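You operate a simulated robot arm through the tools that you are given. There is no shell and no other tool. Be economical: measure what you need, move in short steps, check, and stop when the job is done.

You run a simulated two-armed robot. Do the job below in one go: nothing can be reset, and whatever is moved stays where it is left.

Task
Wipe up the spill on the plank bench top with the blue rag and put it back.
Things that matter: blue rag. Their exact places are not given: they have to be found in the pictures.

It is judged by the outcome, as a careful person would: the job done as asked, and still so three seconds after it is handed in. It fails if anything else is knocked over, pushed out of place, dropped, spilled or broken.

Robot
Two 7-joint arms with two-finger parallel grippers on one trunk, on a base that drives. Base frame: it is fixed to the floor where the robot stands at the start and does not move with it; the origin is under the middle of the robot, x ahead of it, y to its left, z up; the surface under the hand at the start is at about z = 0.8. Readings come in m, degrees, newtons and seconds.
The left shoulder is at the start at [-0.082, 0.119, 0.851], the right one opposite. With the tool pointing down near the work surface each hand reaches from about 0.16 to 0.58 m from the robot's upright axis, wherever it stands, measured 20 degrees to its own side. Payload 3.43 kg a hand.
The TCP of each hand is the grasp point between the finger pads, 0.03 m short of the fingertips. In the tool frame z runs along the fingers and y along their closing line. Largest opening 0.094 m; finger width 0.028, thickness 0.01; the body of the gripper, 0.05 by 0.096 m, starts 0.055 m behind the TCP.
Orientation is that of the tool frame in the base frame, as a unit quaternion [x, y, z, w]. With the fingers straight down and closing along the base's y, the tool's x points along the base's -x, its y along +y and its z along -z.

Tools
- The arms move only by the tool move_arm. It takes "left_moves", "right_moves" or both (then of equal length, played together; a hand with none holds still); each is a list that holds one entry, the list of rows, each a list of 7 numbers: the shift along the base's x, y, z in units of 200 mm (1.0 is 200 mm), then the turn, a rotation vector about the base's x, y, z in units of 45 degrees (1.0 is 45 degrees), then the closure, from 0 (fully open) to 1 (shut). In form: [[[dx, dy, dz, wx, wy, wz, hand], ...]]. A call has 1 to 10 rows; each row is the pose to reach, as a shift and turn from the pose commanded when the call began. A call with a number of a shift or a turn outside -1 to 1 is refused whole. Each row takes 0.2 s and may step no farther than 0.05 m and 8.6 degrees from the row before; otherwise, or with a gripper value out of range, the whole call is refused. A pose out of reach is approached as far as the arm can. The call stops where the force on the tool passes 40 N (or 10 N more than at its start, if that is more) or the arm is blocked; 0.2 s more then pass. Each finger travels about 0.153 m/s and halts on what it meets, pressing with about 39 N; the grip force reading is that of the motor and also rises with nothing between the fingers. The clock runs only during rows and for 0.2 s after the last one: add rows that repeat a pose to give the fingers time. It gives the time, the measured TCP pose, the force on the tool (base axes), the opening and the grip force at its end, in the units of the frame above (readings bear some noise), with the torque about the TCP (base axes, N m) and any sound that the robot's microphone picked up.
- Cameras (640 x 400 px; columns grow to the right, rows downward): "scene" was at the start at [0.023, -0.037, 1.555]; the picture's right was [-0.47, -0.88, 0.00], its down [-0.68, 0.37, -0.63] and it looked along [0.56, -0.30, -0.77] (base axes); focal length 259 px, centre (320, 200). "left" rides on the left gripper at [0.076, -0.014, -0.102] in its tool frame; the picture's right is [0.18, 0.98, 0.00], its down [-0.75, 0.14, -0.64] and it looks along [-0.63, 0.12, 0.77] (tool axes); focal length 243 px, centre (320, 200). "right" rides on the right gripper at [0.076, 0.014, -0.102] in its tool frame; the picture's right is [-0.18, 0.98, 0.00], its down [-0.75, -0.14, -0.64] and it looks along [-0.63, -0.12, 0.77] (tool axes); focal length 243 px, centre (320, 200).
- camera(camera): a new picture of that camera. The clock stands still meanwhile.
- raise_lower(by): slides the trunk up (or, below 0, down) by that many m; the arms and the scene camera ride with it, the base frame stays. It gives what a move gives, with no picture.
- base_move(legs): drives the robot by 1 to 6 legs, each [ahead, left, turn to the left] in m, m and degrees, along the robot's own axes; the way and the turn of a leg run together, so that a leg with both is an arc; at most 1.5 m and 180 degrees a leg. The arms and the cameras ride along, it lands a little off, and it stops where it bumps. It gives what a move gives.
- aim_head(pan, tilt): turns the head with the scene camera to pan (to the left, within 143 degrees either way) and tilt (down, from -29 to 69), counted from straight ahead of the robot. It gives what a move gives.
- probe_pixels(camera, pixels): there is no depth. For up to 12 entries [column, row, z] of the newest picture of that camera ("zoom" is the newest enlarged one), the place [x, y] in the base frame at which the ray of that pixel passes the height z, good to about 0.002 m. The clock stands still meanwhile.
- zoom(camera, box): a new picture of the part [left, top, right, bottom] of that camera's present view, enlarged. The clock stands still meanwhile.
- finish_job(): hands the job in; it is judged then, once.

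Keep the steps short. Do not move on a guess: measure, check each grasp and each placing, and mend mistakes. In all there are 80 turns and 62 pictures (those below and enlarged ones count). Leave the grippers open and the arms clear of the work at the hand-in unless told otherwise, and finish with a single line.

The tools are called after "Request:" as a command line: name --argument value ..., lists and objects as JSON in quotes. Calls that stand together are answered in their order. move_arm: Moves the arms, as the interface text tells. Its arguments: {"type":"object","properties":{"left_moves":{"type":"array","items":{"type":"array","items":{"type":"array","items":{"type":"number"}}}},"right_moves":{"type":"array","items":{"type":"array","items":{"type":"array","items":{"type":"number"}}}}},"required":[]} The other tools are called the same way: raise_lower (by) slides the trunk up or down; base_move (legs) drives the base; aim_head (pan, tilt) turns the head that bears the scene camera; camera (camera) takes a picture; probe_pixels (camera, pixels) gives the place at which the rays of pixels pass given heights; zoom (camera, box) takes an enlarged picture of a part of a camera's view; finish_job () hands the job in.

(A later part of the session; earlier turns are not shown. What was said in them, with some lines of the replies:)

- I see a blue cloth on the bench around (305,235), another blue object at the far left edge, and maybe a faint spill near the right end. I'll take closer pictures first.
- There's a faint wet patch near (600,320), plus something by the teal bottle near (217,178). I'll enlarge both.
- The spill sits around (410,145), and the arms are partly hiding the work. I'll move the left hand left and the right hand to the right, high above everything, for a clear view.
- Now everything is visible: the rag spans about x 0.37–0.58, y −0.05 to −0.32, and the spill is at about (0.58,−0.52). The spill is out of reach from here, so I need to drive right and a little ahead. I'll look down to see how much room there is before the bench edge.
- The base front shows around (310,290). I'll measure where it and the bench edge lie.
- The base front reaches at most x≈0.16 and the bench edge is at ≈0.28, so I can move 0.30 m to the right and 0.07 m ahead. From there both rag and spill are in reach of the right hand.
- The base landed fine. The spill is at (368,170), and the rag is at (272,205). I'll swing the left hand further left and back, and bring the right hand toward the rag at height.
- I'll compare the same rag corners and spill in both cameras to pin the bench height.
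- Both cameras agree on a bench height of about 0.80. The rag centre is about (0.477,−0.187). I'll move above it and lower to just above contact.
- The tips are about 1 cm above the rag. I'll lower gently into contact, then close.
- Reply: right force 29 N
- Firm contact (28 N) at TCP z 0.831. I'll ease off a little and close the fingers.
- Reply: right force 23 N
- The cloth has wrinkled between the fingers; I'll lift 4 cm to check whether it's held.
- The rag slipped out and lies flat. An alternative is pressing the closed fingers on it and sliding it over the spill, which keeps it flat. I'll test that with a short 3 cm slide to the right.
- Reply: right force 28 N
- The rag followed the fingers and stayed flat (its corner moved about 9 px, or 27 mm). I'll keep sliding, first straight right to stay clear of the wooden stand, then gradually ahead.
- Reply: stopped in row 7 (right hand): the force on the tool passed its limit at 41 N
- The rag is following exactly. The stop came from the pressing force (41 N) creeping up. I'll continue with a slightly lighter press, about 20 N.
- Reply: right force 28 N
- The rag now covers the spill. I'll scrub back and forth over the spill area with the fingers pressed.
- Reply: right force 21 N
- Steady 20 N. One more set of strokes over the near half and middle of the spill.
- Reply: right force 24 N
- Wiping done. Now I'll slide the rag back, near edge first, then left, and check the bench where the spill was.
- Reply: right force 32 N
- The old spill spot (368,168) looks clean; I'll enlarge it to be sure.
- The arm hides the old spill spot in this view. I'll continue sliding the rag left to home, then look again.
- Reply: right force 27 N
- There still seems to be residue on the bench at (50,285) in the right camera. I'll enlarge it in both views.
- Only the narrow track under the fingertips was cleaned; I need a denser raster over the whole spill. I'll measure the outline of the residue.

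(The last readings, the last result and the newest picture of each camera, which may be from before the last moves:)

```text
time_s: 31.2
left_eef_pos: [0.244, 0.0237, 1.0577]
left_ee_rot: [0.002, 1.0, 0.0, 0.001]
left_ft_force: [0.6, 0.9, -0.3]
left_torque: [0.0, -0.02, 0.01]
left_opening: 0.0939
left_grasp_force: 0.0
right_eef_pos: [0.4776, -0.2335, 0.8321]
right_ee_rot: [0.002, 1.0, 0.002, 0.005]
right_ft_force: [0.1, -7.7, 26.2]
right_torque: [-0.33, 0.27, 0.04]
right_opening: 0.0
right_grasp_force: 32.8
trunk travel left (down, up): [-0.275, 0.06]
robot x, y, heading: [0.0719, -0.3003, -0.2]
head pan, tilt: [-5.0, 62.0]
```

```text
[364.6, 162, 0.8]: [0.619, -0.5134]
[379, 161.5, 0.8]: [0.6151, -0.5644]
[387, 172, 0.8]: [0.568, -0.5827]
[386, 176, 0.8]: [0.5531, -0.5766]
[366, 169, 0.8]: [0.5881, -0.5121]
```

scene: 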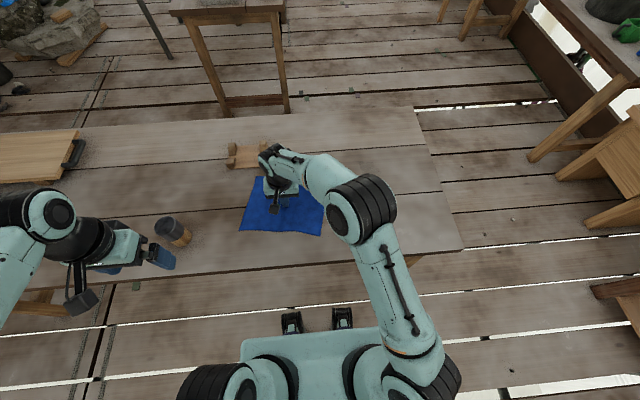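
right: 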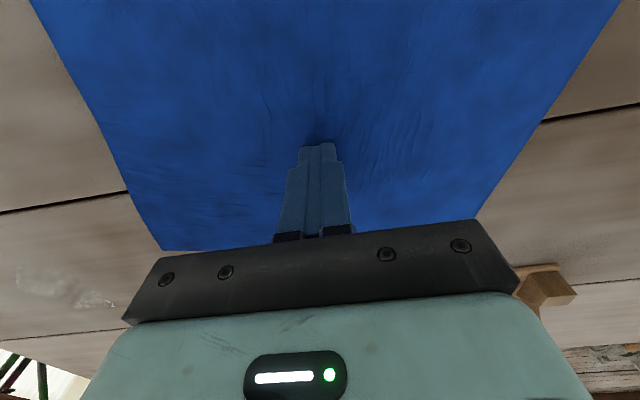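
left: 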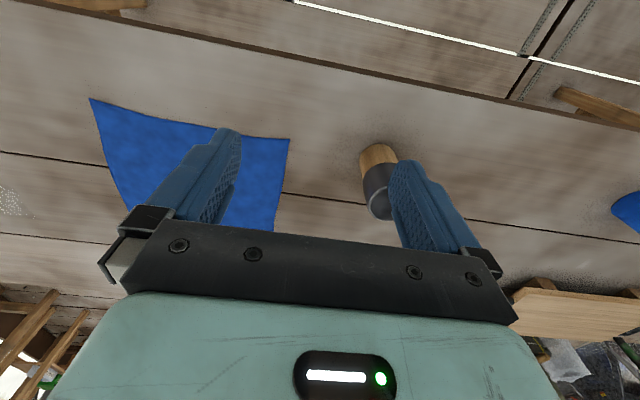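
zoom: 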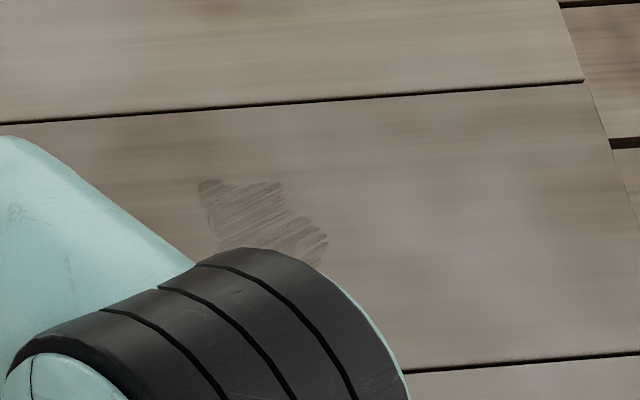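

The views are grazing and disagree, so I'll lift the hand straight off the rag and look at the residue from above.

Request:
move_arm --right_moves '[[[0, 0, 0.1, 0, 0, 0, 1], [0, 0, 0.3, 0, 0, 0, 1], [0, 0, 0.5, 0, 0, 0, 1], [0, 0, 0.7, 0, 0, 0, 1], [-0.1, -0.2, 0.7, 0, 0, 0, 1], [-0.2, -0.4, 0.7, 0, 0, 0, 1], [-0.3, -0.6, 0.7, 0, 0, 0, 1], [-0.4, -0.8, 0.7, 0, 0, 0, 1], [-0.5, -1.0, 0.7, 0, 0, 0, 1], [-0.5, -1.0, 0.7, 0, 0, 0, 1]]]'

Request:
camera --camera "scene"

Request:
camera --camera "right"

Request:
zoom --camera "scene" --box '[330, 130, 430, 200]'

```text
time_s: 33.4
left_eef_pos: [0.246, 0.0254, 1.0573]
left_ee_rot: [0.001, 1.0, 0.0, 0.0]
left_ft_force: [0.3, 0.9, 0.2]
left_torque: [-0.01, -0.06, 0.0]
left_opening: 0.0944
left_grasp_force: 0.1
right_eef_pos: [0.3783, -0.4324, 0.9693]
right_ee_rot: [0.0, 1.0, 0.002, 0.003]
right_ft_force: [0.2, -0.1, 0.2]
right_torque: [0.02, -0.03, -0.02]
right_opening: 0.0001
right_grasp_force: 33.1
trunk travel left (down, up): [-0.275, 0.06]
robot x, y, heading: [0.0724, -0.3042, -0.2]
head pan, tilt: [-5.0, 62.0]
```

```text
26 pictures are left
```

scene: 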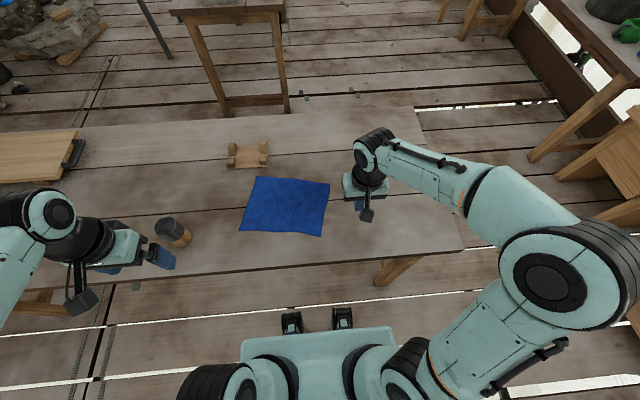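

```text
25 pictures are left
```

right: 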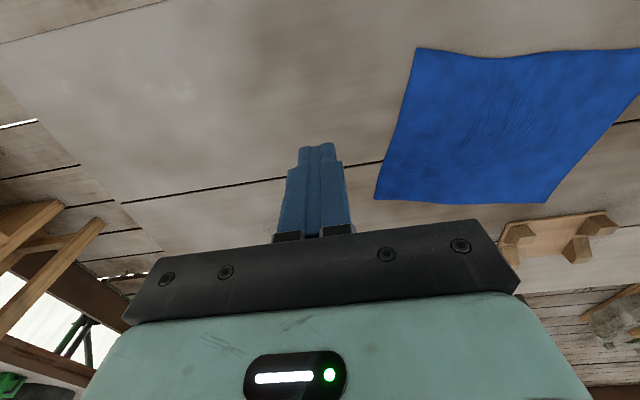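

```text
5.71 times, centred on (380, 165) of scene
```

zoom: 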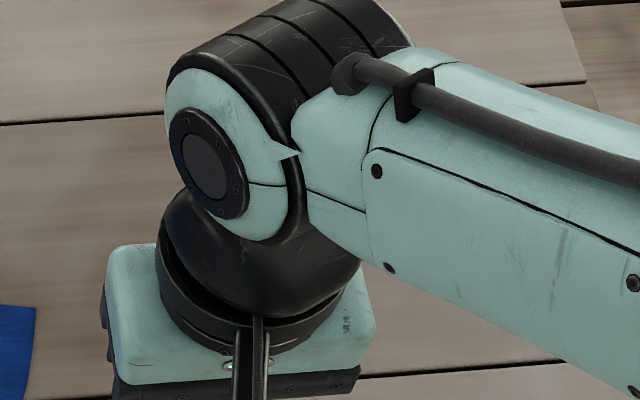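

The forearm still blocks it; I'll pull the hand back toward the robot to clear the view.

Request:
move_arm --right_moves '[[[-0.2, 0, 0.1, 0, 0, 0, 1], [-0.4, -0.1, 0.2, 0, 0, 0, 1], [-0.6, -0.3, 0.3, 0, 0, 0, 1], [-0.7, -0.5, 0.4, 0, 0, 0, 1], [-0.7, -0.7, 0.4, 0, 0, 0, 1], [-0.7, -0.9, 0.4, 0, 0, 0, 1], [-0.7, -0.9, 0.4, 0, 0, 0, 1]]]'

Request:
zoom --camera "scene" --box '[330, 140, 410, 200]'

Request:
camera --camera "scene"

```text
refused: row 3 steps farther than a row can; nothing moved
```

```text
6.67 times, centred on (370, 170) of scene
```

zoom: 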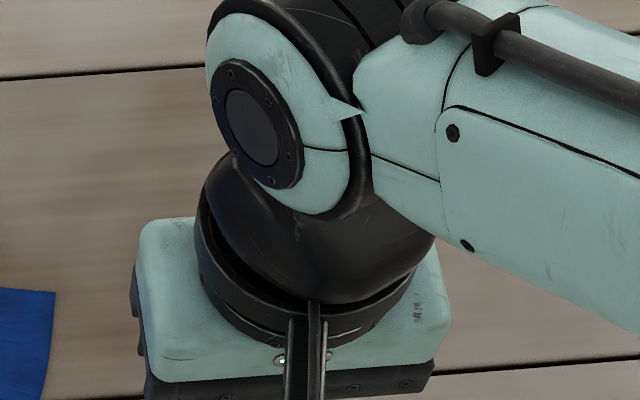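

```text
22 pictures are left
```

scene: 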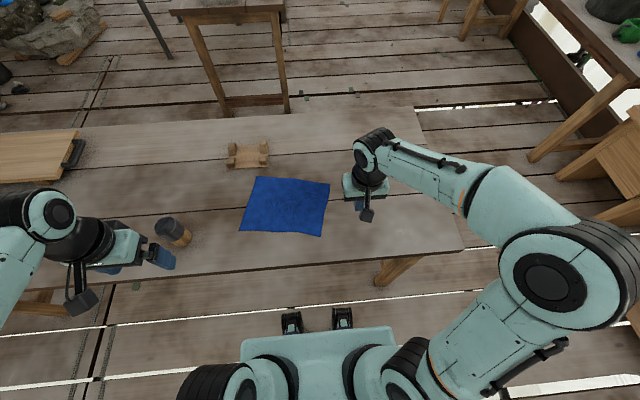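

That step was too big; I'll repeat with smaller steps, then take one picture.

Request:
move_arm --right_moves '[[[-0.15, -0.05, 0.1, 0, 0, 0, 1], [-0.3, -0.15, 0.15, 0, 0, 0, 1], [-0.45, -0.25, 0.2, 0, 0, 0, 1], [-0.6, -0.35, 0.25, 0, 0, 0, 1], [-0.7, -0.5, 0.25, 0, 0, 0, 1], [-0.7, -0.7, 0.25, 0, 0, 0, 1], [-0.7, -0.85, 0.25, 0, 0, 0, 1], [-0.7, -0.85, 0.25, 0, 0, 0, 1]]]'

Request:
zoom --camera "scene" --box '[330, 140, 410, 190]'

```text
time_s: 35.2
left_eef_pos: [0.2449, 0.0245, 1.0573]
left_ee_rot: [0.002, 1.0, 0.0, 0.0]
left_ft_force: [0.2, -0.1, -0.2]
left_torque: [-0.01, -0.04, 0.03]
left_opening: 0.0941
left_grasp_force: 0.1
right_eef_pos: [0.2384, -0.603, 1.0191]
right_ee_rot: [0.0, 1.0, 0.002, 0.002]
right_ft_force: [0.9, 0.4, 0.3]
right_torque: [0.01, -0.01, -0.02]
right_opening: 0.0001
right_grasp_force: 32.9
trunk travel left (down, up): [-0.275, 0.06]
robot x, y, heading: [0.0707, -0.3025, -0.2]
head pan, tilt: [-5.0, 62.0]
```

```text
8.00 times, centred on (370, 165) of scene
```

zoom: 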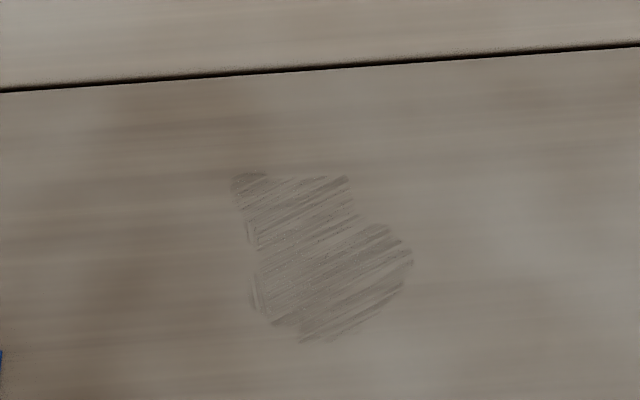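

The spill is now a streaky, half-wiped patch. I'll measure its outline for a second full wiping.

Request:
probe_pixels --camera "zoom" --pixels '[[235, 178, 0.802], [345, 177, 0.802], [412, 260, 0.802], [325, 340, 0.802], [258, 300, 0.802], [247, 235, 0.802]]'

Request:
probe_pixels --camera "scene" --pixels '[[258, 177, 0.802], [330, 185, 0.802], [321, 237, 0.802], [239, 230, 0.802]]'

```text
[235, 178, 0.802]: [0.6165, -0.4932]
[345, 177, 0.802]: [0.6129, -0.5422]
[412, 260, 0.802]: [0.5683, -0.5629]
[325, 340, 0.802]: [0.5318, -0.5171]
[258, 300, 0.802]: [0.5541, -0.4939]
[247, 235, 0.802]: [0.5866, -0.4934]
```

```text
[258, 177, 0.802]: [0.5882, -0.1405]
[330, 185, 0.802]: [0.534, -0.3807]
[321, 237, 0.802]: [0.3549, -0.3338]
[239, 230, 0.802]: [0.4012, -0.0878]
```

The residue spans x 0.53–0.62, y −0.49 to −0.565, and my first strokes stopped short of the right part. I'll shift the base 6 cm right for better reach.

Request:
base_move --legs '[[0, -0.06, 0]]'

Request:
move_arm --right_moves '[[[0.1, 0.2, 0, 0, 0, 0, 1], [0.2, 0.4, 0, 0, 0, 0, 1], [0.3, 0.6, 0, 0, 0, 0, 1], [0.4, 0.8, 0, 0, 0, 0, 1], [0.5, 1.0, 0, 0, 0, 0, 1], [0.6, 1.0, -0.1, 0, 0, 0, 1], [0.7, 1.0, -0.2, 0, 0, 0, 1], [0.8, 1.0, -0.3, 0, 0, 0, 1], [0.9, 1.0, -0.35, 0, 0, 0, 1], [1.0, 1.0, -0.35, 0, 0, 0, 1]]]'

```text
time_s: 36.4
left_eef_pos: [0.2462, -0.035, 1.0575]
left_ee_rot: [0.002, 1.0, 0.0, 0.0]
left_ft_force: [0.0, 0.1, 0.0]
left_torque: [-0.02, 0.0, 0.01]
left_opening: 0.0944
left_grasp_force: 0.1
right_eef_pos: [0.2382, -0.6624, 1.0202]
right_ee_rot: [0.001, 1.0, 0.001, 0.002]
right_ft_force: [-0.6, -0.3, 0.2]
right_torque: [-0.01, 0.0, -0.02]
right_opening: 0.0
right_grasp_force: 32.9
trunk travel left (down, up): [-0.275, 0.06]
robot x, y, heading: [0.0687, -0.3617, -0.1]
head pan, tilt: [-5.0, 62.0]
```

```text
time_s: 38.6
left_eef_pos: [0.2449, -0.0347, 1.0584]
left_ee_rot: [0.002, 1.0, 0.0, 0.0]
left_ft_force: [0.6, -0.1, 0.5]
left_torque: [-0.01, 0.01, -0.01]
left_opening: 0.0939
left_grasp_force: 0.1
right_eef_pos: [0.4383, -0.4631, 0.9489]
right_ee_rot: [0.002, 1.0, 0.002, 0.003]
right_ft_force: [-0.7, 0.1, 0.5]
right_torque: [0.01, -0.03, 0.0]
right_opening: 0.0001
right_grasp_force: 31.9
trunk travel left (down, up): [-0.275, 0.06]
robot x, y, heading: [0.0719, -0.3598, -0.5]
head pan, tilt: [-5.0, 62.0]
```

Now over to the rag centre at (0.47,−0.236), then press.

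Request:
move_arm --right_moves '[[[0.04, 0.2, 0, 0, 0, 0, 1], [0.08, 0.4, 0, 0, 0, 0, 1], [0.12, 0.6, -0.05, 0, 0, 0, 1], [0.16, 0.8, -0.15, 0, 0, 0, 1], [0.16, 1.0, -0.25, 0, 0, 0, 1], [0.16, 1.0, -0.45, 0, 0, 0, 1], [0.16, 1.0, -0.45, 0, 0, 0, 1]]]'

Request:
move_arm --right_moves '[[[0, 0.13, 0, 0, 0, 0, 1], [0, 0.135, -0.08, 0, 0, 0, 1], [0, 0.135, -0.12, 0, 0, 0, 1], [0, 0.135, -0.143, 0, 0, 0, 1], [0, 0.135, -0.147, 0, 0, 0, 1], [0, 0.135, -0.147, 0, 0, 0, 1]]]'

```text
time_s: 40.2
left_eef_pos: [0.2442, -0.0355, 1.0572]
left_ee_rot: [0.002, 1.0, 0.0, 0.001]
left_ft_force: [-0.2, -1.3, -0.2]
left_torque: [0.0, 0.02, -0.03]
left_opening: 0.0939
left_grasp_force: 0.0
right_eef_pos: [0.4702, -0.2621, 0.8597]
right_ee_rot: [0.001, 1.0, 0.002, 0.004]
right_ft_force: [1.1, 0.4, -0.1]
right_torque: [-0.02, 0.04, 0.0]
right_opening: 0.0002
right_grasp_force: 32.7
trunk travel left (down, up): [-0.275, 0.06]
robot x, y, heading: [0.0746, -0.3595, -0.3]
head pan, tilt: [-5.0, 62.0]
```

```text
time_s: 41.6
left_eef_pos: [0.2456, -0.0339, 1.0589]
left_ee_rot: [0.001, 1.0, 0.0, 0.001]
left_ft_force: [-0.6, 0.1, 0.0]
left_torque: [0.0, 0.01, -0.02]
left_opening: 0.0941
left_grasp_force: 0.1
right_eef_pos: [0.4706, -0.2339, 0.8323]
right_ee_rot: [0.001, 1.0, 0.003, 0.003]
right_ft_force: [-0.8, 0.5, 8.0]
right_torque: [0.02, 0.06, 0.0]
right_opening: 0.0002
right_grasp_force: 32.5
trunk travel left (down, up): [-0.275, 0.06]
robot x, y, heading: [0.0675, -0.361, -0.2]
head pan, tilt: [-5.0, 62.0]
```

Contact at 8 N. I'll press to about 20 N and slide toward the spill.

Request:
move_arm --right_moves '[[[0, 0, -0.006, 0, 0, 0, 1], [0, -0.1, -0.006, 0, 0, 0, 1], [0, -0.2, -0.006, 0, 0, 0, 1], [0.02, -0.3, -0.006, 0, 0, 0, 1], [0.07, -0.4, -0.006, 0, 0, 0, 1], [0.13, -0.5, -0.006, 0, 0, 0, 1], [0.19, -0.6, -0.006, 0, 0, 0, 1], [0.25, -0.7, -0.006, 0, 0, 0, 1], [0.31, -0.8, -0.006, 0, 0, 0, 1], [0.35, -0.9, -0.006, 0, 0, 0, 1]]]'

```text
time_s: 43.8
left_eef_pos: [0.2434, -0.0339, 1.0581]
left_ee_rot: [0.002, 1.0, 0.0, 0.001]
left_ft_force: [0.2, 0.5, -0.3]
left_torque: [0.01, -0.01, -0.01]
left_opening: 0.0939
left_grasp_force: 0.1
right_eef_pos: [0.5383, -0.4152, 0.8323]
right_ee_rot: [0.0, 1.0, 0.002, 0.004]
right_ft_force: [-3.5, 7.8, 26.8]
right_torque: [0.16, 0.32, -0.06]
right_opening: 0.0003
right_grasp_force: 33.2
trunk travel left (down, up): [-0.275, 0.06]
robot x, y, heading: [0.0697, -0.3592, -0.3]
head pan, tilt: [-5.0, 62.0]
```

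Rag held at 27 N. Now the raster: lines along x at several y positions.

Request:
move_arm --right_moves '[[[0, -0.1, 0, 0, 0, 0, 1], [-0.02, -0.2, 0, 0, 0, 0, 1], [-0.05, -0.3, 0, 0, 0, 0, 1], [-0.07, -0.39, 0, 0, 0, 0, 1], [0.05, -0.39, 0, 0, 0, 0, 1], [0.17, -0.39, 0, 0, 0, 0, 1], [0.29, -0.39, 0, 0, 0, 0, 1], [0.42, -0.39, 0, 0, 0, 0, 1], [0.42, -0.46, 0, 0, 0, 0, 1], [0.3, -0.46, 0, 0, 0, 0, 1]]]'

```text
time_s: 46.0
left_eef_pos: [0.2437, -0.0349, 1.0595]
left_ee_rot: [0.002, 1.0, -0.001, 0.001]
left_ft_force: [0.3, 0.1, 0.6]
left_torque: [-0.01, 0.0, -0.01]
left_opening: 0.0939
left_grasp_force: 0.2
right_eef_pos: [0.6003, -0.5096, 0.8315]
right_ee_rot: [0.002, 1.0, 0.002, 0.007]
right_ft_force: [6.6, 0.0, 21.0]
right_torque: [-0.1, 0.1, 0.04]
right_opening: 0.0
right_grasp_force: 33.3
trunk travel left (down, up): [-0.275, 0.06]
robot x, y, heading: [0.0696, -0.3568, -0.3]
head pan, tilt: [-5.0, 62.0]
```

Force is steady. I'm continuing the raster with the next lines.

Request:
move_arm --right_moves '[[[-0.12, 0, 0, 0, 0, 0, 1], [-0.24, 0, 0, 0, 0, 0, 1], [-0.37, 0, 0, 0, 0, 0, 1], [-0.37, -0.08, 0, 0, 0, 0, 1], [-0.25, -0.08, 0, 0, 0, 0, 1], [-0.13, -0.08, 0, 0, 0, 0, 1], [0, -0.08, 0, 0, 0, 0, 1], [0.12, -0.08, 0, 0, 0, 0, 1], [0.12, -0.16, 0, 0, 0, 0, 1], [0, -0.16, 0, 0, 0, 0, 1]]]'

Request:
camera --camera "right"

```text
time_s: 48.2
left_eef_pos: [0.2435, -0.0349, 1.0577]
left_ee_rot: [0.002, 1.0, -0.001, 0.001]
left_ft_force: [-0.8, -0.3, -0.1]
left_torque: [0.0, -0.01, 0.02]
left_opening: 0.0941
left_grasp_force: 0.1
right_eef_pos: [0.6015, -0.5406, 0.8305]
right_ee_rot: [0.002, 1.0, 0.001, 0.005]
right_ft_force: [4.1, -1.3, 14.7]
right_torque: [-0.07, 0.05, 0.03]
right_opening: 0.0001
right_grasp_force: 33.3
trunk travel left (down, up): [-0.275, 0.06]
robot x, y, heading: [0.0717, -0.3585, -0.3]
head pan, tilt: [-5.0, 62.0]
```

```text
20 pictures are left
```

right: 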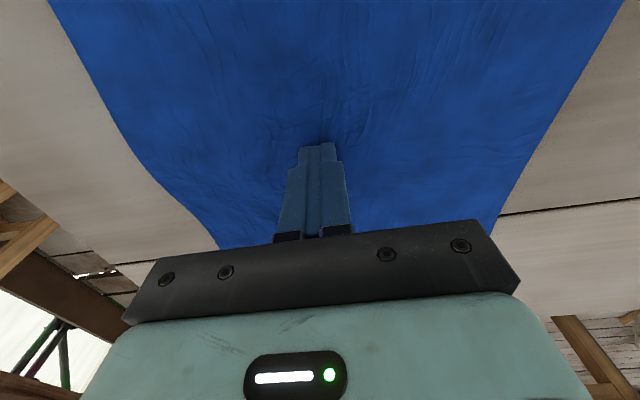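

Still covered. Now the last lines at y ≈ −0.54 to −0.57, with a touch more pressure.

Request:
move_arm --right_moves '[[[-0.12, 0, -0.003, 0, 0, 0, 1], [-0.24, 0, -0.003, 0, 0, 0, 1], [-0.36, 0, -0.003, 0, 0, 0, 1], [-0.36, -0.08, -0.003, 0, 0, 0, 1], [-0.24, -0.08, -0.003, 0, 0, 0, 1], [-0.12, -0.08, -0.003, 0, 0, 0, 1], [0, -0.08, -0.003, 0, 0, 0, 1], [0.08, -0.08, -0.003, 0, 0, 0, 1], [0.04, -0.14, -0.003, 0, 0, 0, 1], [-0.08, -0.14, -0.003, 0, 0, 0, 1]]]'

```text
time_s: 50.4
left_eef_pos: [0.2439, -0.0342, 1.0581]
left_ee_rot: [0.001, 1.0, 0.0, 0.001]
left_ft_force: [-0.3, -0.8, 0.2]
left_torque: [0.0, 0.0, 0.01]
left_opening: 0.094
left_grasp_force: 0.0
right_eef_pos: [0.5866, -0.5683, 0.8311]
right_ee_rot: [0.002, 1.0, 0.002, 0.008]
right_ft_force: [8.8, -1.4, 31.6]
right_torque: [-0.04, 0.17, 0.03]
right_opening: 0.0
right_grasp_force: 33.0
trunk travel left (down, up): [-0.275, 0.06]
robot x, y, heading: [0.0698, -0.3566, -0.1]
head pan, tilt: [-5.0, 62.0]
```

Now a crosswise pass along y to catch streaks.

Request:
move_arm --right_moves '[[[0.1, 0.02, 0.002, 0, 0, 0, 1], [0.14, 0.13, 0.002, 0, 0, 0, 1], [0.14, 0.26, 0.002, 0, 0, 0, 1], [0.14, 0.38, 0.002, 0, 0, 0, 1], [0.05, 0.38, 0.002, 0, 0, 0, 1], [0.05, 0.26, 0.002, 0, 0, 0, 1], [0.05, 0.13, 0.002, 0, 0, 0, 1], [0.05, 0.0, 0.002, 0, 0, 0, 1], [-0.05, 0.0, 0.002, 0, 0, 0, 1], [-0.05, 0.13, 0.002, 0, 0, 0, 1]]]'

Request:
move_arm --right_moves '[[[0, 0.12, 0, 0, 0, 0, 1], [0, 0.25, 0, 0, 0, 0, 1], [-0.1, 0.25, 0, 0, 0, 0, 1], [-0.1, 0.13, 0, 0, 0, 0, 1], [-0.1, 0, 0, 0, 0, 0, 1], [-0.1, -0.12, 0, 0, 0, 0, 1], [-0.2, -0.1, 0, 0, 0, 0, 1], [-0.2, 0.02, 0, 0, 0, 0, 1], [-0.2, 0.14, 0, 0, 0, 0, 1], [-0.2, 0.26, 0, 0, 0, 0, 1]]]'

Request:
camera --camera "scene"

```text
time_s: 52.6
left_eef_pos: [0.2439, -0.0352, 1.0585]
left_ee_rot: [0.002, 1.0, 0.0, 0.001]
left_ft_force: [0.1, 0.1, -0.6]
left_torque: [0.04, -0.03, 0.02]
left_opening: 0.094
left_grasp_force: 0.1
right_eef_pos: [0.5725, -0.5457, 0.8317]
right_ee_rot: [0.002, 1.0, 0.0, 0.005]
right_ft_force: [-0.4, -8.0, 30.0]
right_torque: [-0.23, 0.36, 0.1]
right_opening: 0.0003
right_grasp_force: 33.5
trunk travel left (down, up): [-0.275, 0.06]
robot x, y, heading: [0.0693, -0.3632, 0.1]
head pan, tilt: [-5.0, 62.0]
```

```text
time_s: 54.8
left_eef_pos: [0.243, -0.0342, 1.0571]
left_ee_rot: [0.002, 1.0, 0.0, 0.001]
left_ft_force: [0.9, 0.6, 0.4]
left_torque: [0.01, -0.02, -0.02]
left_opening: 0.0941
left_grasp_force: 0.0
right_eef_pos: [0.534, -0.4904, 0.8316]
right_ee_rot: [0.002, 1.0, 0.001, 0.006]
right_ft_force: [1.2, -9.1, 32.6]
right_torque: [-0.3, 0.39, 0.06]
right_opening: 0.0
right_grasp_force: 33.2
trunk travel left (down, up): [-0.275, 0.06]
robot x, y, heading: [0.0676, -0.3578, -0.0]
head pan, tilt: [-5.0, 62.0]
```

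```text
19 pictures are left
```

scene: 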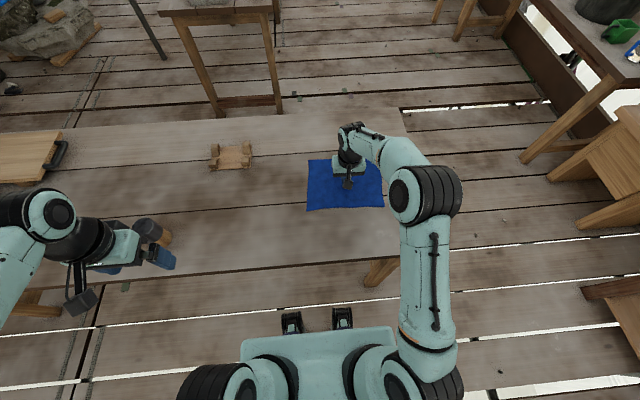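

The rag is tidy and nearly square. I'll slide it back toward home and look at the spill spot afterwards.

Request:
move_arm --right_moves '[[[-0.06, 0.06, 0.003, 0, 0, 0, 1], [-0.12, 0.12, 0.003, 0, 0, 0, 1], [-0.18, 0.2, 0.003, 0, 0, 0, 1], [-0.24, 0.29, 0.003, 0, 0, 0, 1], [-0.28, 0.39, 0.003, 0, 0, 0, 1], [-0.28, 0.49, 0.003, 0, 0, 0, 1], [-0.28, 0.59, 0.003, 0, 0, 0, 1], [-0.28, 0.69, 0.003, 0, 0, 0, 1], [-0.28, 0.79, 0.003, 0, 0, 0, 1], [-0.28, 0.89, 0.003, 0, 0, 0, 1]]]'

Request:
camera --camera "scene"

Request:
zoom --camera "right" --box '[0, 200, 160, 320]'

```text
time_s: 57.0
left_eef_pos: [0.2432, -0.0365, 1.0569]
left_ee_rot: [0.002, 1.0, -0.001, 0.001]
left_ft_force: [0.1, 0.0, 1.0]
left_torque: [0.0, -0.02, 0.02]
left_opening: 0.094
left_grasp_force: 0.1
right_eef_pos: [0.4775, -0.3124, 0.8323]
right_ee_rot: [0.001, 1.0, 0.003, 0.005]
right_ft_force: [0.0, -8.2, 29.5]
right_torque: [-0.27, 0.29, 0.07]
right_opening: 0.0
right_grasp_force: 33.1
trunk travel left (down, up): [-0.275, 0.06]
robot x, y, heading: [0.0729, -0.3607, -0.3]
head pan, tilt: [-5.0, 62.0]
```

```text
18 pictures are left
```

scene: 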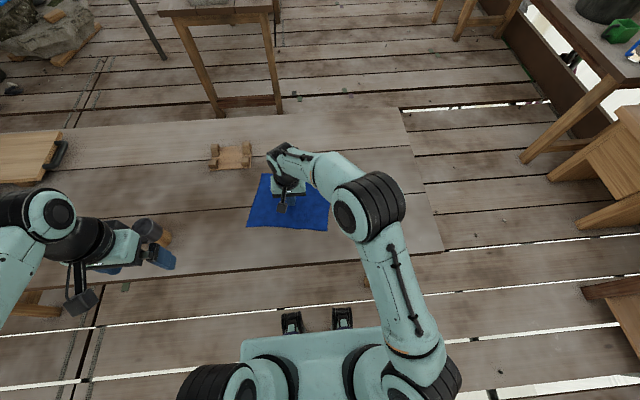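

```text
3.33 times, centred on (80, 260) of right
```

zoom: 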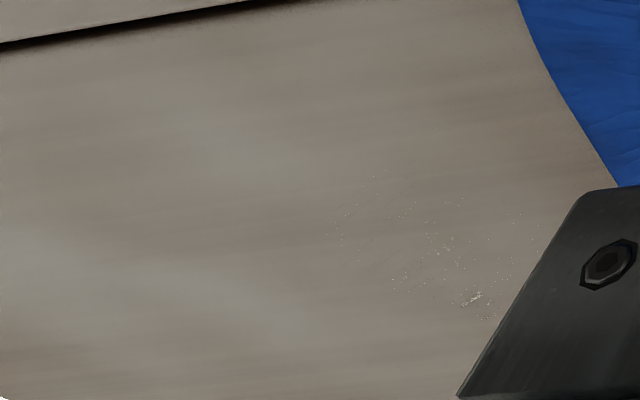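

Nearly gone: only tiny specks remain around zoom (440,250) and a small bit at (472,298). I'll locate them.

Request:
probe_pixels --camera "zoom" --pixels '[[472, 298, 0.801], [340, 220, 0.801], [440, 250, 0.801], [520, 215, 0.801], [395, 285, 0.801], [490, 315, 0.801], [380, 175, 0.801]]'

```text
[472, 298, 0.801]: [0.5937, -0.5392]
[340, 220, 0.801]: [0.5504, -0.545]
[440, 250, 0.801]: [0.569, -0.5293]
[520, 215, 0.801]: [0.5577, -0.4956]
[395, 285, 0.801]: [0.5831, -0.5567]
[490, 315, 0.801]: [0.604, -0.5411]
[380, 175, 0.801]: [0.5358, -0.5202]
```

I'll do one more wiping trip, centred on (0.59,−0.54).

Request:
move_arm --right_moves '[[[0, -0.1, 0, 0, 0, 0, 1], [0.04, -0.2, 0, 0, 0, 0, 1], [0.1, -0.3, 0, 0, 0, 0, 1], [0.16, -0.4, 0, 0, 0, 0, 1], [0.22, -0.5, 0, 0, 0, 0, 1], [0.28, -0.6, 0, 0, 0, 0, 1], [0.34, -0.7, 0, 0, 0, 0, 1], [0.4, -0.8, 0, 0, 0, 0, 1], [0.46, -0.9, 0, 0, 0, 0, 1], [0.5, -0.98, 0, 0, 0, 0, 1]]]'

Request:
move_arm --right_moves '[[[0.06, -0.08, 0, 0, 0, 0, 1], [0.12, -0.16, 0, 0, 0, 0, 1], [0.14, -0.24, 0, 0, 0, 0, 1], [0.06, -0.18, 0, 0, 0, 0, 1], [0.06, -0.26, 0, 0, 0, 0, 1], [0.0, -0.2, 0, 0, 0, 0, 1], [-0.02, -0.28, 0, 0, 0, 0, 1], [-0.09, -0.2, 0, 0, 0, 0, 1], [-0.1, -0.28, 0, 0, 0, 0, 1], [-0.17, -0.21, 0, 0, 0, 0, 1]]]'

```text
time_s: 59.2
left_eef_pos: [0.2432, -0.034, 1.0588]
left_ee_rot: [0.001, 1.0, -0.001, 0.001]
left_ft_force: [0.9, 0.1, 0.2]
left_torque: [0.02, -0.02, 0.01]
left_opening: 0.094
left_grasp_force: 0.1
right_eef_pos: [0.577, -0.5073, 0.8309]
right_ee_rot: [0.001, 1.0, 0.002, 0.004]
right_ft_force: [-2.9, 5.0, 22.4]
right_torque: [0.17, 0.25, -0.06]
right_opening: 0.0
right_grasp_force: 33.1
trunk travel left (down, up): [-0.275, 0.06]
robot x, y, heading: [0.0699, -0.3611, -0.2]
head pan, tilt: [-5.0, 62.0]
```

```text
time_s: 61.4
left_eef_pos: [0.2442, -0.035, 1.0575]
left_ee_rot: [0.002, 1.0, 0.0, 0.001]
left_ft_force: [0.7, 0.1, 0.3]
left_torque: [-0.04, -0.02, -0.01]
left_opening: 0.0941
left_grasp_force: 0.0
right_eef_pos: [0.5462, -0.5521, 0.8313]
right_ee_rot: [0.002, 1.0, 0.002, 0.008]
right_ft_force: [6.9, -5.6, 32.2]
right_torque: [-0.16, 0.2, 0.05]
right_opening: 0.0
right_grasp_force: 33.3
trunk travel left (down, up): [-0.275, 0.06]
robot x, y, heading: [0.0685, -0.3593, -0.4]
head pan, tilt: [-5.0, 62.0]
```

One more zigzag over the left half going forward, then back.

Request:
move_arm --right_moves '[[[0.0, 0.12, 0.001, 0, 0, 0, 1], [0.02, 0.25, 0.001, 0, 0, 0, 1], [0.1, 0.15, 0.001, 0, 0, 0, 1], [0.13, 0.27, 0.001, 0, 0, 0, 1], [0.2, 0.16, 0.001, 0, 0, 0, 1], [0.23, 0.28, 0.001, 0, 0, 0, 1], [0.29, 0.16, 0.001, 0, 0, 0, 1], [0.26, 0.05, 0.001, 0, 0, 0, 1], [0.34, 0.14, 0.001, 0, 0, 0, 1], [0.3, 0.27, 0.001, 0, 0, 0, 1]]]'

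Request:
move_arm --right_moves '[[[-0.08, 0.04, 0.002, 0, 0, 0, 1], [-0.16, 0.08, 0.002, 0, 0, 0, 1], [-0.24, 0.12, 0.002, 0, 0, 0, 1], [-0.32, 0.16, 0.002, 0, 0, 0, 1], [-0.4, 0.24, 0.002, 0, 0, 0, 1], [-0.48, 0.32, 0.002, 0, 0, 0, 1], [-0.55, 0.42, 0.002, 0, 0, 0, 1], [-0.62, 0.52, 0.002, 0, 0, 0, 1], [-0.64, 0.62, 0.002, 0, 0, 0, 1], [-0.64, 0.72, 0.002, 0, 0, 0, 1]]]'

Request:
move_arm --right_moves '[[[0, 0.1, 0.002, 0, 0, 0, 1], [0, 0.2, 0.002, 0, 0, 0, 1], [0, 0.3, 0.002, 0, 0, 0, 1], [0, 0.4, 0.002, 0, 0, 0, 1]]]'

Request:
camera --camera "scene"

Request:
zoom --camera "right" --box '[0, 200, 160, 320]'

```text
time_s: 63.6
left_eef_pos: [0.2442, -0.0337, 1.0583]
left_ee_rot: [0.002, 1.0, 0.0, 0.001]
left_ft_force: [-0.6, -0.2, 0.0]
left_torque: [0.02, 0.01, 0.0]
left_opening: 0.0941
left_grasp_force: 0.1
right_eef_pos: [0.6048, -0.4972, 0.8313]
right_ee_rot: [0.002, 1.0, 0.0, 0.006]
right_ft_force: [3.6, -4.9, 22.1]
right_torque: [-0.16, 0.15, 0.07]
right_opening: 0.0002
right_grasp_force: 33.6
trunk travel left (down, up): [-0.275, 0.06]
robot x, y, heading: [0.0691, -0.3615, -0.4]
head pan, tilt: [-5.0, 62.0]
```

```text
time_s: 65.8
left_eef_pos: [0.2442, -0.035, 1.0578]
left_ee_rot: [0.002, 1.0, 0.0, 0.0]
left_ft_force: [-1.1, -0.2, -0.5]
left_torque: [0.01, -0.02, 0.01]
left_opening: 0.0939
left_grasp_force: 0.0
right_eef_pos: [0.4758, -0.3523, 0.8321]
right_ee_rot: [0.002, 1.0, 0.003, 0.003]
right_ft_force: [-0.2, -5.8, 24.9]
right_torque: [-0.23, 0.2, 0.05]
right_opening: 0.0002
right_grasp_force: 33.0
trunk travel left (down, up): [-0.275, 0.06]
robot x, y, heading: [0.07, -0.3596, -0.1]
head pan, tilt: [-5.0, 62.0]
```

```text
time_s: 66.8
left_eef_pos: [0.2456, -0.0353, 1.0576]
left_ee_rot: [0.001, 1.0, 0.0, 0.001]
left_ft_force: [0.7, 0.7, -0.4]
left_torque: [-0.02, 0.04, 0.0]
left_opening: 0.0939
left_grasp_force: 0.0
right_eef_pos: [0.4759, -0.2717, 0.831]
right_ee_rot: [0.002, 1.0, 0.003, 0.003]
right_ft_force: [0.9, -4.9, 17.3]
right_torque: [-0.16, 0.11, 0.07]
right_opening: 0.0
right_grasp_force: 33.6
trunk travel left (down, up): [-0.275, 0.06]
robot x, y, heading: [0.0687, -0.3629, -0.4]
head pan, tilt: [-5.0, 62.0]
```

```text
16 pictures are left
```

scene: 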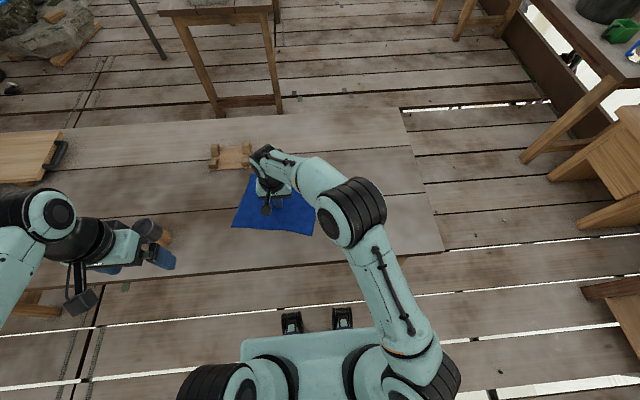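

```text
3.33 times, centred on (80, 260) of right
```

zoom: 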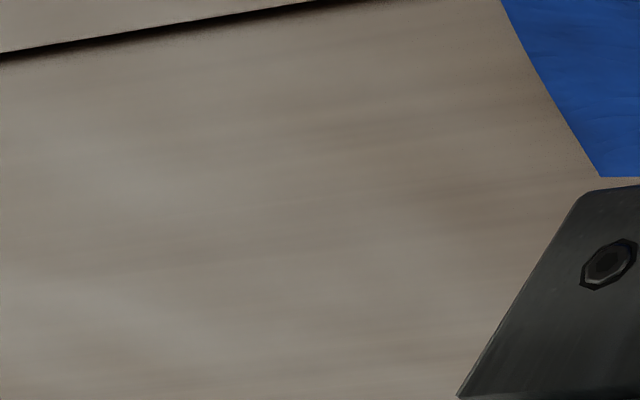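

The bench is clean now. I'll measure the rag's visible corners to fix its position and angle.

Request:
zoom --camera "scene" --box '[200, 140, 350, 250]'

Request:
probe_pixels --camera "scene" --pixels '[[232, 227, 0.802], [311, 237, 0.802], [248, 178, 0.802], [316, 210, 0.802]]'

```text
3.64 times, centred on (275, 195) of scene
```

zoom: 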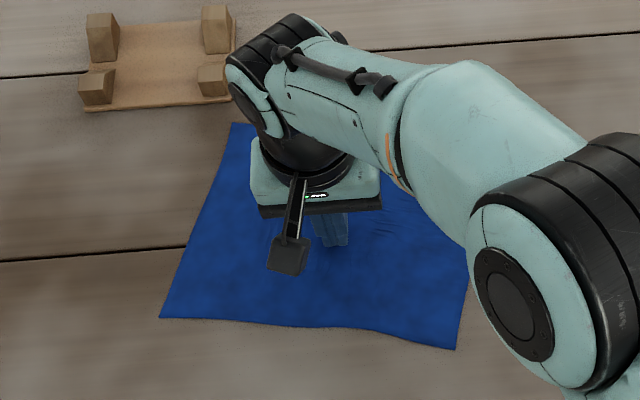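

```text
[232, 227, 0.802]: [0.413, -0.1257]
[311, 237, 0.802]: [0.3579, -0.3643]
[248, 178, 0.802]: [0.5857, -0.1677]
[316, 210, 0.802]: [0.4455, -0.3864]
```

The rag is turned about 11° clockwise from its original pose and needs about 6 cm more left. I'll slide it with a counter-clockwise twist while pressed.

Request:
move_arm --right_moves '[[[0, 0.03, -0.004, 0, 0, 0.05, 1], [0, 0.08, -0.004, 0, 0, 0.1, 1], [0, 0.14, -0.004, 0, 0, 0.16, 1], [-0.01, 0.2, -0.004, 0, 0, 0.22, 1], [-0.01, 0.26, -0.004, 0, 0, 0.28, 1], [-0.01, 0.33, -0.004, 0, 0, 0.34, 1], [-0.01, 0.33, -0.004, 0, 0, 0.34, 1]]]'

Request:
zoom --camera "scene" --box '[180, 140, 330, 250]'

```text
time_s: 68.4
left_eef_pos: [0.2435, -0.0364, 1.0573]
left_ee_rot: [0.002, 1.0, 0.0, 0.002]
left_ft_force: [-1.0, 0.6, -0.5]
left_torque: [0.02, 0.02, -0.02]
left_opening: 0.094
left_grasp_force: 0.1
right_eef_pos: [0.4742, -0.2051, 0.831]
right_ee_rot: [-0.132, 0.991, 0.003, 0.003]
right_ft_force: [-0.3, -6.5, 21.2]
right_torque: [-0.27, 0.21, 0.0]
right_opening: 0.0
right_grasp_force: 33.5
trunk travel left (down, up): [-0.275, 0.06]
robot x, y, heading: [0.0701, -0.3587, -0.2]
head pan, tilt: [-5.0, 62.0]
```

```text
3.64 times, centred on (255, 195) of scene
```

zoom: 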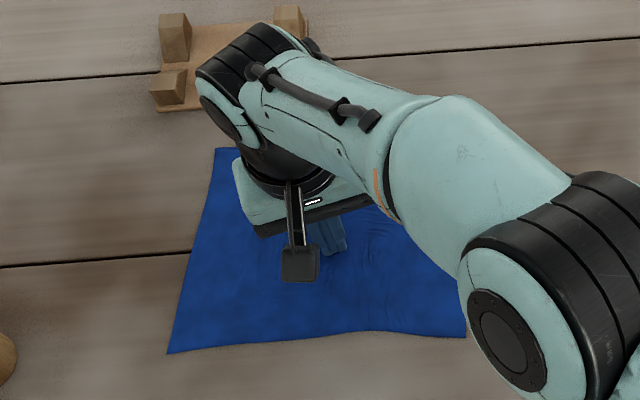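

The twist worked. I'll lift the hand clear and measure the rag in full.

Request:
move_arm --right_moves '[[[0, 0, 0.1, 0, 0, 0, 1], [0, 0, 0.3, 0, 0, 0, 1], [0, 0, 0.5, 0, 0, 0, 1], [0, -0.2, 0.6, 0, 0, 0, 1], [0, -0.4, 0.6, 0, 0, 0, 1], [0, -0.6, 0.6, 0, 0, 0, 1], [0, -0.8, 0.6, 0, 0, 0, 1], [0, -1.0, 0.6, 0, 0, 0, 1], [0, -1.0, 0.6, 0, 0, 0, 1]]]'

Request:
camera --camera "scene"

Request:
zoom --camera "scene" --box '[180, 140, 330, 250]'

```text
time_s: 70.4
left_eef_pos: [0.245, -0.0343, 1.0577]
left_ee_rot: [0.002, 1.0, 0.0, 0.0]
left_ft_force: [-0.2, 0.0, -0.4]
left_torque: [0.02, 0.02, -0.01]
left_opening: 0.094
left_grasp_force: 0.2
right_eef_pos: [0.4751, -0.4059, 0.9498]
right_ee_rot: [-0.132, 0.991, 0.002, 0.003]
right_ft_force: [0.4, -0.3, -0.5]
right_torque: [-0.02, 0.0, 0.0]
right_opening: 0.0001
right_grasp_force: 33.4
trunk travel left (down, up): [-0.275, 0.06]
robot x, y, heading: [0.0663, -0.3622, -0.3]
head pan, tilt: [-5.0, 62.0]
```

```text
12 pictures are left
```

scene: 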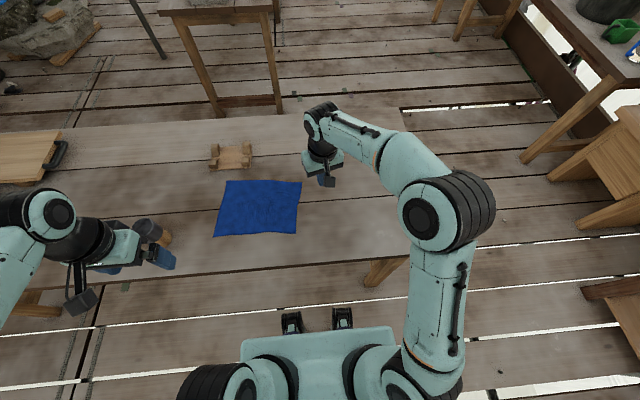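

```text
3.64 times, centred on (255, 195) of scene
```

zoom: 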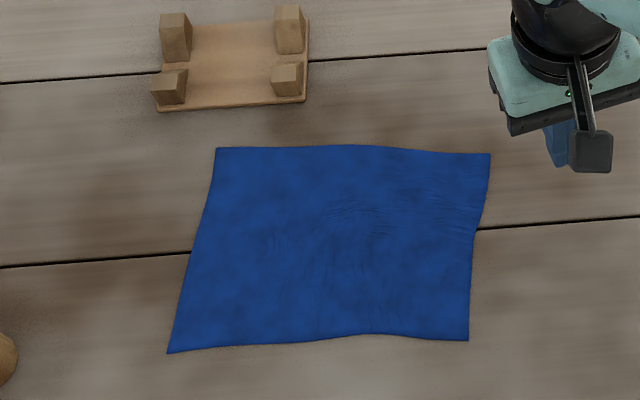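

Request:
probe_pixels --camera "zoom" --pixels '[[215, 148, 0.802], [490, 154, 0.802], [468, 341, 0.802], [167, 353, 0.802], [155, 110, 0.802], [306, 101, 0.802]]'

```text
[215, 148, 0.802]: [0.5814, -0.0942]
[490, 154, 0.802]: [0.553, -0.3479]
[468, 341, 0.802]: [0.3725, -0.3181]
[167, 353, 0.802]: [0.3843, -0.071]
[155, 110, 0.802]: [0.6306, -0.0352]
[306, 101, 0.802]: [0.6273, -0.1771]
```

Rag centre is 2 cm right of where it started, with a ~4° residual turn. I'll press at its far-middle (0.51,−0.215) and nudge it 2.4 cm left.

Request:
move_arm --right_moves '[[[0.05, 0.2, 0, 0, 0, 0, 1], [0.1, 0.4, 0, 0, 0, 0, 1], [0.15, 0.6, -0.1, 0, 0, 0, 1], [0.175, 0.8, -0.2, 0, 0, 0, 1], [0.175, 0.955, -0.35, 0, 0, 0, 1], [0.175, 0.955, -0.5, 0, 0, 0, 1], [0.175, 0.955, -0.57, 0, 0, 0, 1], [0.175, 0.955, -0.595, 0, 0, 0, 1], [0.175, 0.955, -0.602, 0, 0, 0, 1]]]'

```text
time_s: 72.4
left_eef_pos: [0.2435, -0.0349, 1.0576]
left_ee_rot: [0.001, 1.0, -0.001, 0.002]
left_ft_force: [-0.7, -0.2, 0.6]
left_torque: [-0.01, 0.02, 0.02]
left_opening: 0.0942
left_grasp_force: 0.0
right_eef_pos: [0.5099, -0.2131, 0.831]
right_ee_rot: [-0.132, 0.991, 0.002, 0.004]
right_ft_force: [-2.3, -0.8, 12.4]
right_torque: [-0.05, 0.12, -0.03]
right_opening: 0.0
right_grasp_force: 32.5
trunk travel left (down, up): [-0.275, 0.06]
robot x, y, heading: [0.0666, -0.3602, -0.5]
head pan, tilt: [-5.0, 62.0]
```

Contact at 12 N. Nudge left with a small counter-clockwise twist, then lift away.

Request:
move_arm --right_moves '[[[0, 0.0, -0.004, 0, 0, 0, 1], [0.0, 0.05, -0.004, 0, 0, 0.03, 1], [0.01, 0.1, -0.004, 0, 0, 0.06, 1], [0.02, 0.14, -0.004, 0, 0, 0.08, 1], [0.02, 0.14, -0.004, 0, 0, 0.08, 1], [0.02, 0.14, 0.1, 0, 0, 0.08, 1], [0.02, 0.14, 0.3, 0, 0, 0.08, 1], [0.02, 0.14, 0.5, 0, 0, 0.08, 1], [0.02, 0.14, 0.6, 0, 0, 0.08, 1]]]'

Request:
move_arm --right_moves '[[[-0.05, -0.2, 0.05, 0, 0, 0, 0.5], [-0.15, -0.4, 0.1, 0, 0, 0, 0], [-0.25, -0.6, 0.1, 0, 0, 0, 0], [-0.35, -0.8, 0.1, 0, 0, 0, 0], [-0.45, -1.0, 0.1, 0, 0, 0, 0], [-0.6, -1.0, 0.1, 0, 0, 0, 0], [-0.8, -1.0, 0.1, 0, 0, 0, 0]]]'

Request:
zoom --camera "scene" --box '[180, 140, 330, 250]'

```text
time_s: 74.4
left_eef_pos: [0.2445, -0.0352, 1.0587]
left_ee_rot: [0.002, 1.0, 0.001, 0.0]
left_ft_force: [0.1, -0.1, -0.2]
left_torque: [0.0, -0.02, 0.01]
left_opening: 0.0941
left_grasp_force: 0.1
right_eef_pos: [0.5064, -0.1897, 0.9471]
right_ee_rot: [-0.163, 0.987, 0.001, 0.003]
right_ft_force: [-0.1, -0.3, 0.0]
right_torque: [0.02, 0.01, 0.02]
right_opening: 0.0
right_grasp_force: 32.6
right hand out of reach, approached as far as the arm can: row 9
trunk travel left (down, up): [-0.275, 0.06]
robot x, y, heading: [0.0678, -0.3582, -0.3]
head pan, tilt: [-5.0, 62.0]
```

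```text
time_s: 76.0
left_eef_pos: [0.2437, -0.0359, 1.0582]
left_ee_rot: [0.001, 1.0, 0.0, 0.001]
left_ft_force: [0.6, 0.0, 0.4]
left_torque: [-0.02, 0.0, 0.0]
left_opening: 0.0944
left_grasp_force: 0.2
right_eef_pos: [0.3442, -0.3926, 0.9695]
right_ee_rot: [-0.163, 0.987, 0.002, 0.003]
right_ft_force: [-0.1, -0.3, -0.9]
right_torque: [0.05, 0.01, 0.0]
right_opening: 0.0942
right_grasp_force: 0.0
trunk travel left (down, up): [-0.275, 0.06]
robot x, y, heading: [0.0687, -0.3613, -0.1]
head pan, tilt: [-5.0, 62.0]
```

```text
3.64 times, centred on (255, 195) of scene
```

zoom: 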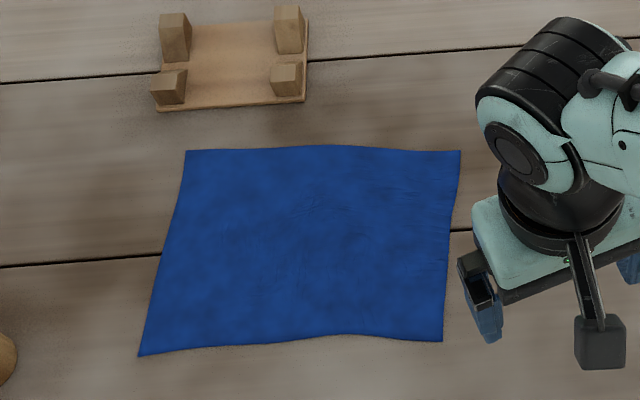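

The rag lies flat. I'll measure its corners against the originals, and retract the arm to view the spill spot.

Request:
probe_pixels --camera "zoom" --pixels '[[186, 150, 0.802], [460, 151, 0.802], [442, 341, 0.802], [139, 355, 0.802]]'

Request:
move_arm --right_moves '[[[-0.15, -0.15, 0.1, 0, 0, 0, 0], [-0.3, -0.3, 0.2, 0, 0, 0, 0], [-0.45, -0.45, 0.25, 0, 0, 0, 0], [-0.6, -0.6, 0.3, 0, 0, 0, 0], [-0.65, -0.8, 0.3, 0, 0, 0, 0], [-0.65, -1.0, 0.3, 0, 0, 0, 0], [-0.65, -1.0, 0.3, 0, 0, 0, 0]]]'

Request:
camera --camera "scene"

Request:
zoom --camera "scene" --box '[310, 140, 400, 200]'

```text
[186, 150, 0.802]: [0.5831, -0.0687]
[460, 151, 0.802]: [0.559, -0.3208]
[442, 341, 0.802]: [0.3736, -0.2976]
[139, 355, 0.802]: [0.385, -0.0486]
```

```text
time_s: 77.6
left_eef_pos: [0.2466, -0.0349, 1.0583]
left_ee_rot: [0.002, 1.0, 0.0, -0.001]
left_ft_force: [0.0, 0.7, 0.2]
left_torque: [0.03, -0.01, 0.0]
left_opening: 0.0939
left_grasp_force: 0.0
right_eef_pos: [0.2189, -0.5897, 1.0293]
right_ee_rot: [-0.163, 0.987, 0.002, 0.003]
right_ft_force: [0.3, -1.2, 0.3]
right_torque: [0.0, 0.0, 0.01]
right_opening: 0.0942
right_grasp_force: 0.0
trunk travel left (down, up): [-0.275, 0.06]
robot x, y, heading: [0.0698, -0.3603, -0.0]
head pan, tilt: [-5.0, 62.0]
```

```text
9 pictures are left
```

scene: 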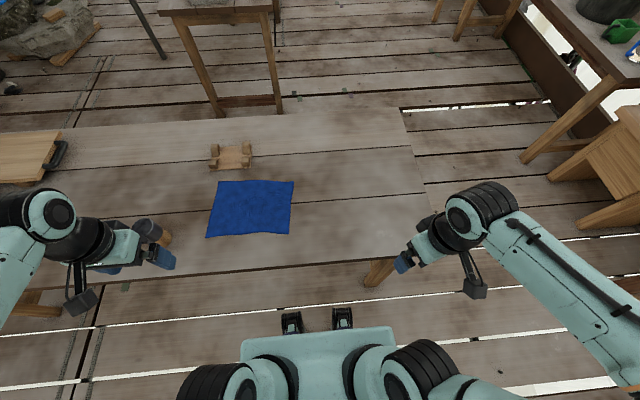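

```text
6.67 times, centred on (355, 170) of scene
```

zoom: 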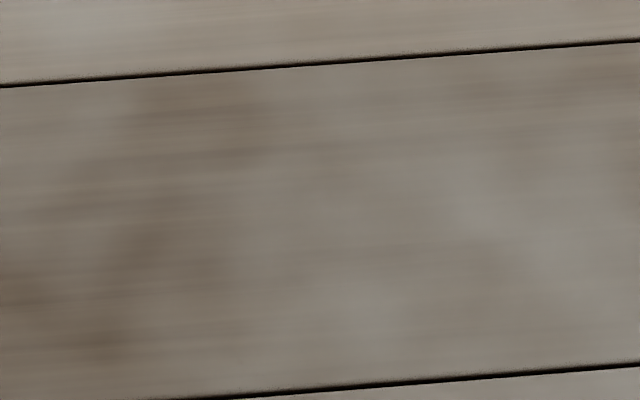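

The spill is gone, the rag lies flat with its corners within about 1.5 cm of where they began, nothing else has moved, and both grippers are open and clear. Handing in.

Request:
finish_job

```text
The job is handed in.
```

The spill on the bench is wiped up, and the blue rag is back flat in its original place, to within about 1.5 cm.
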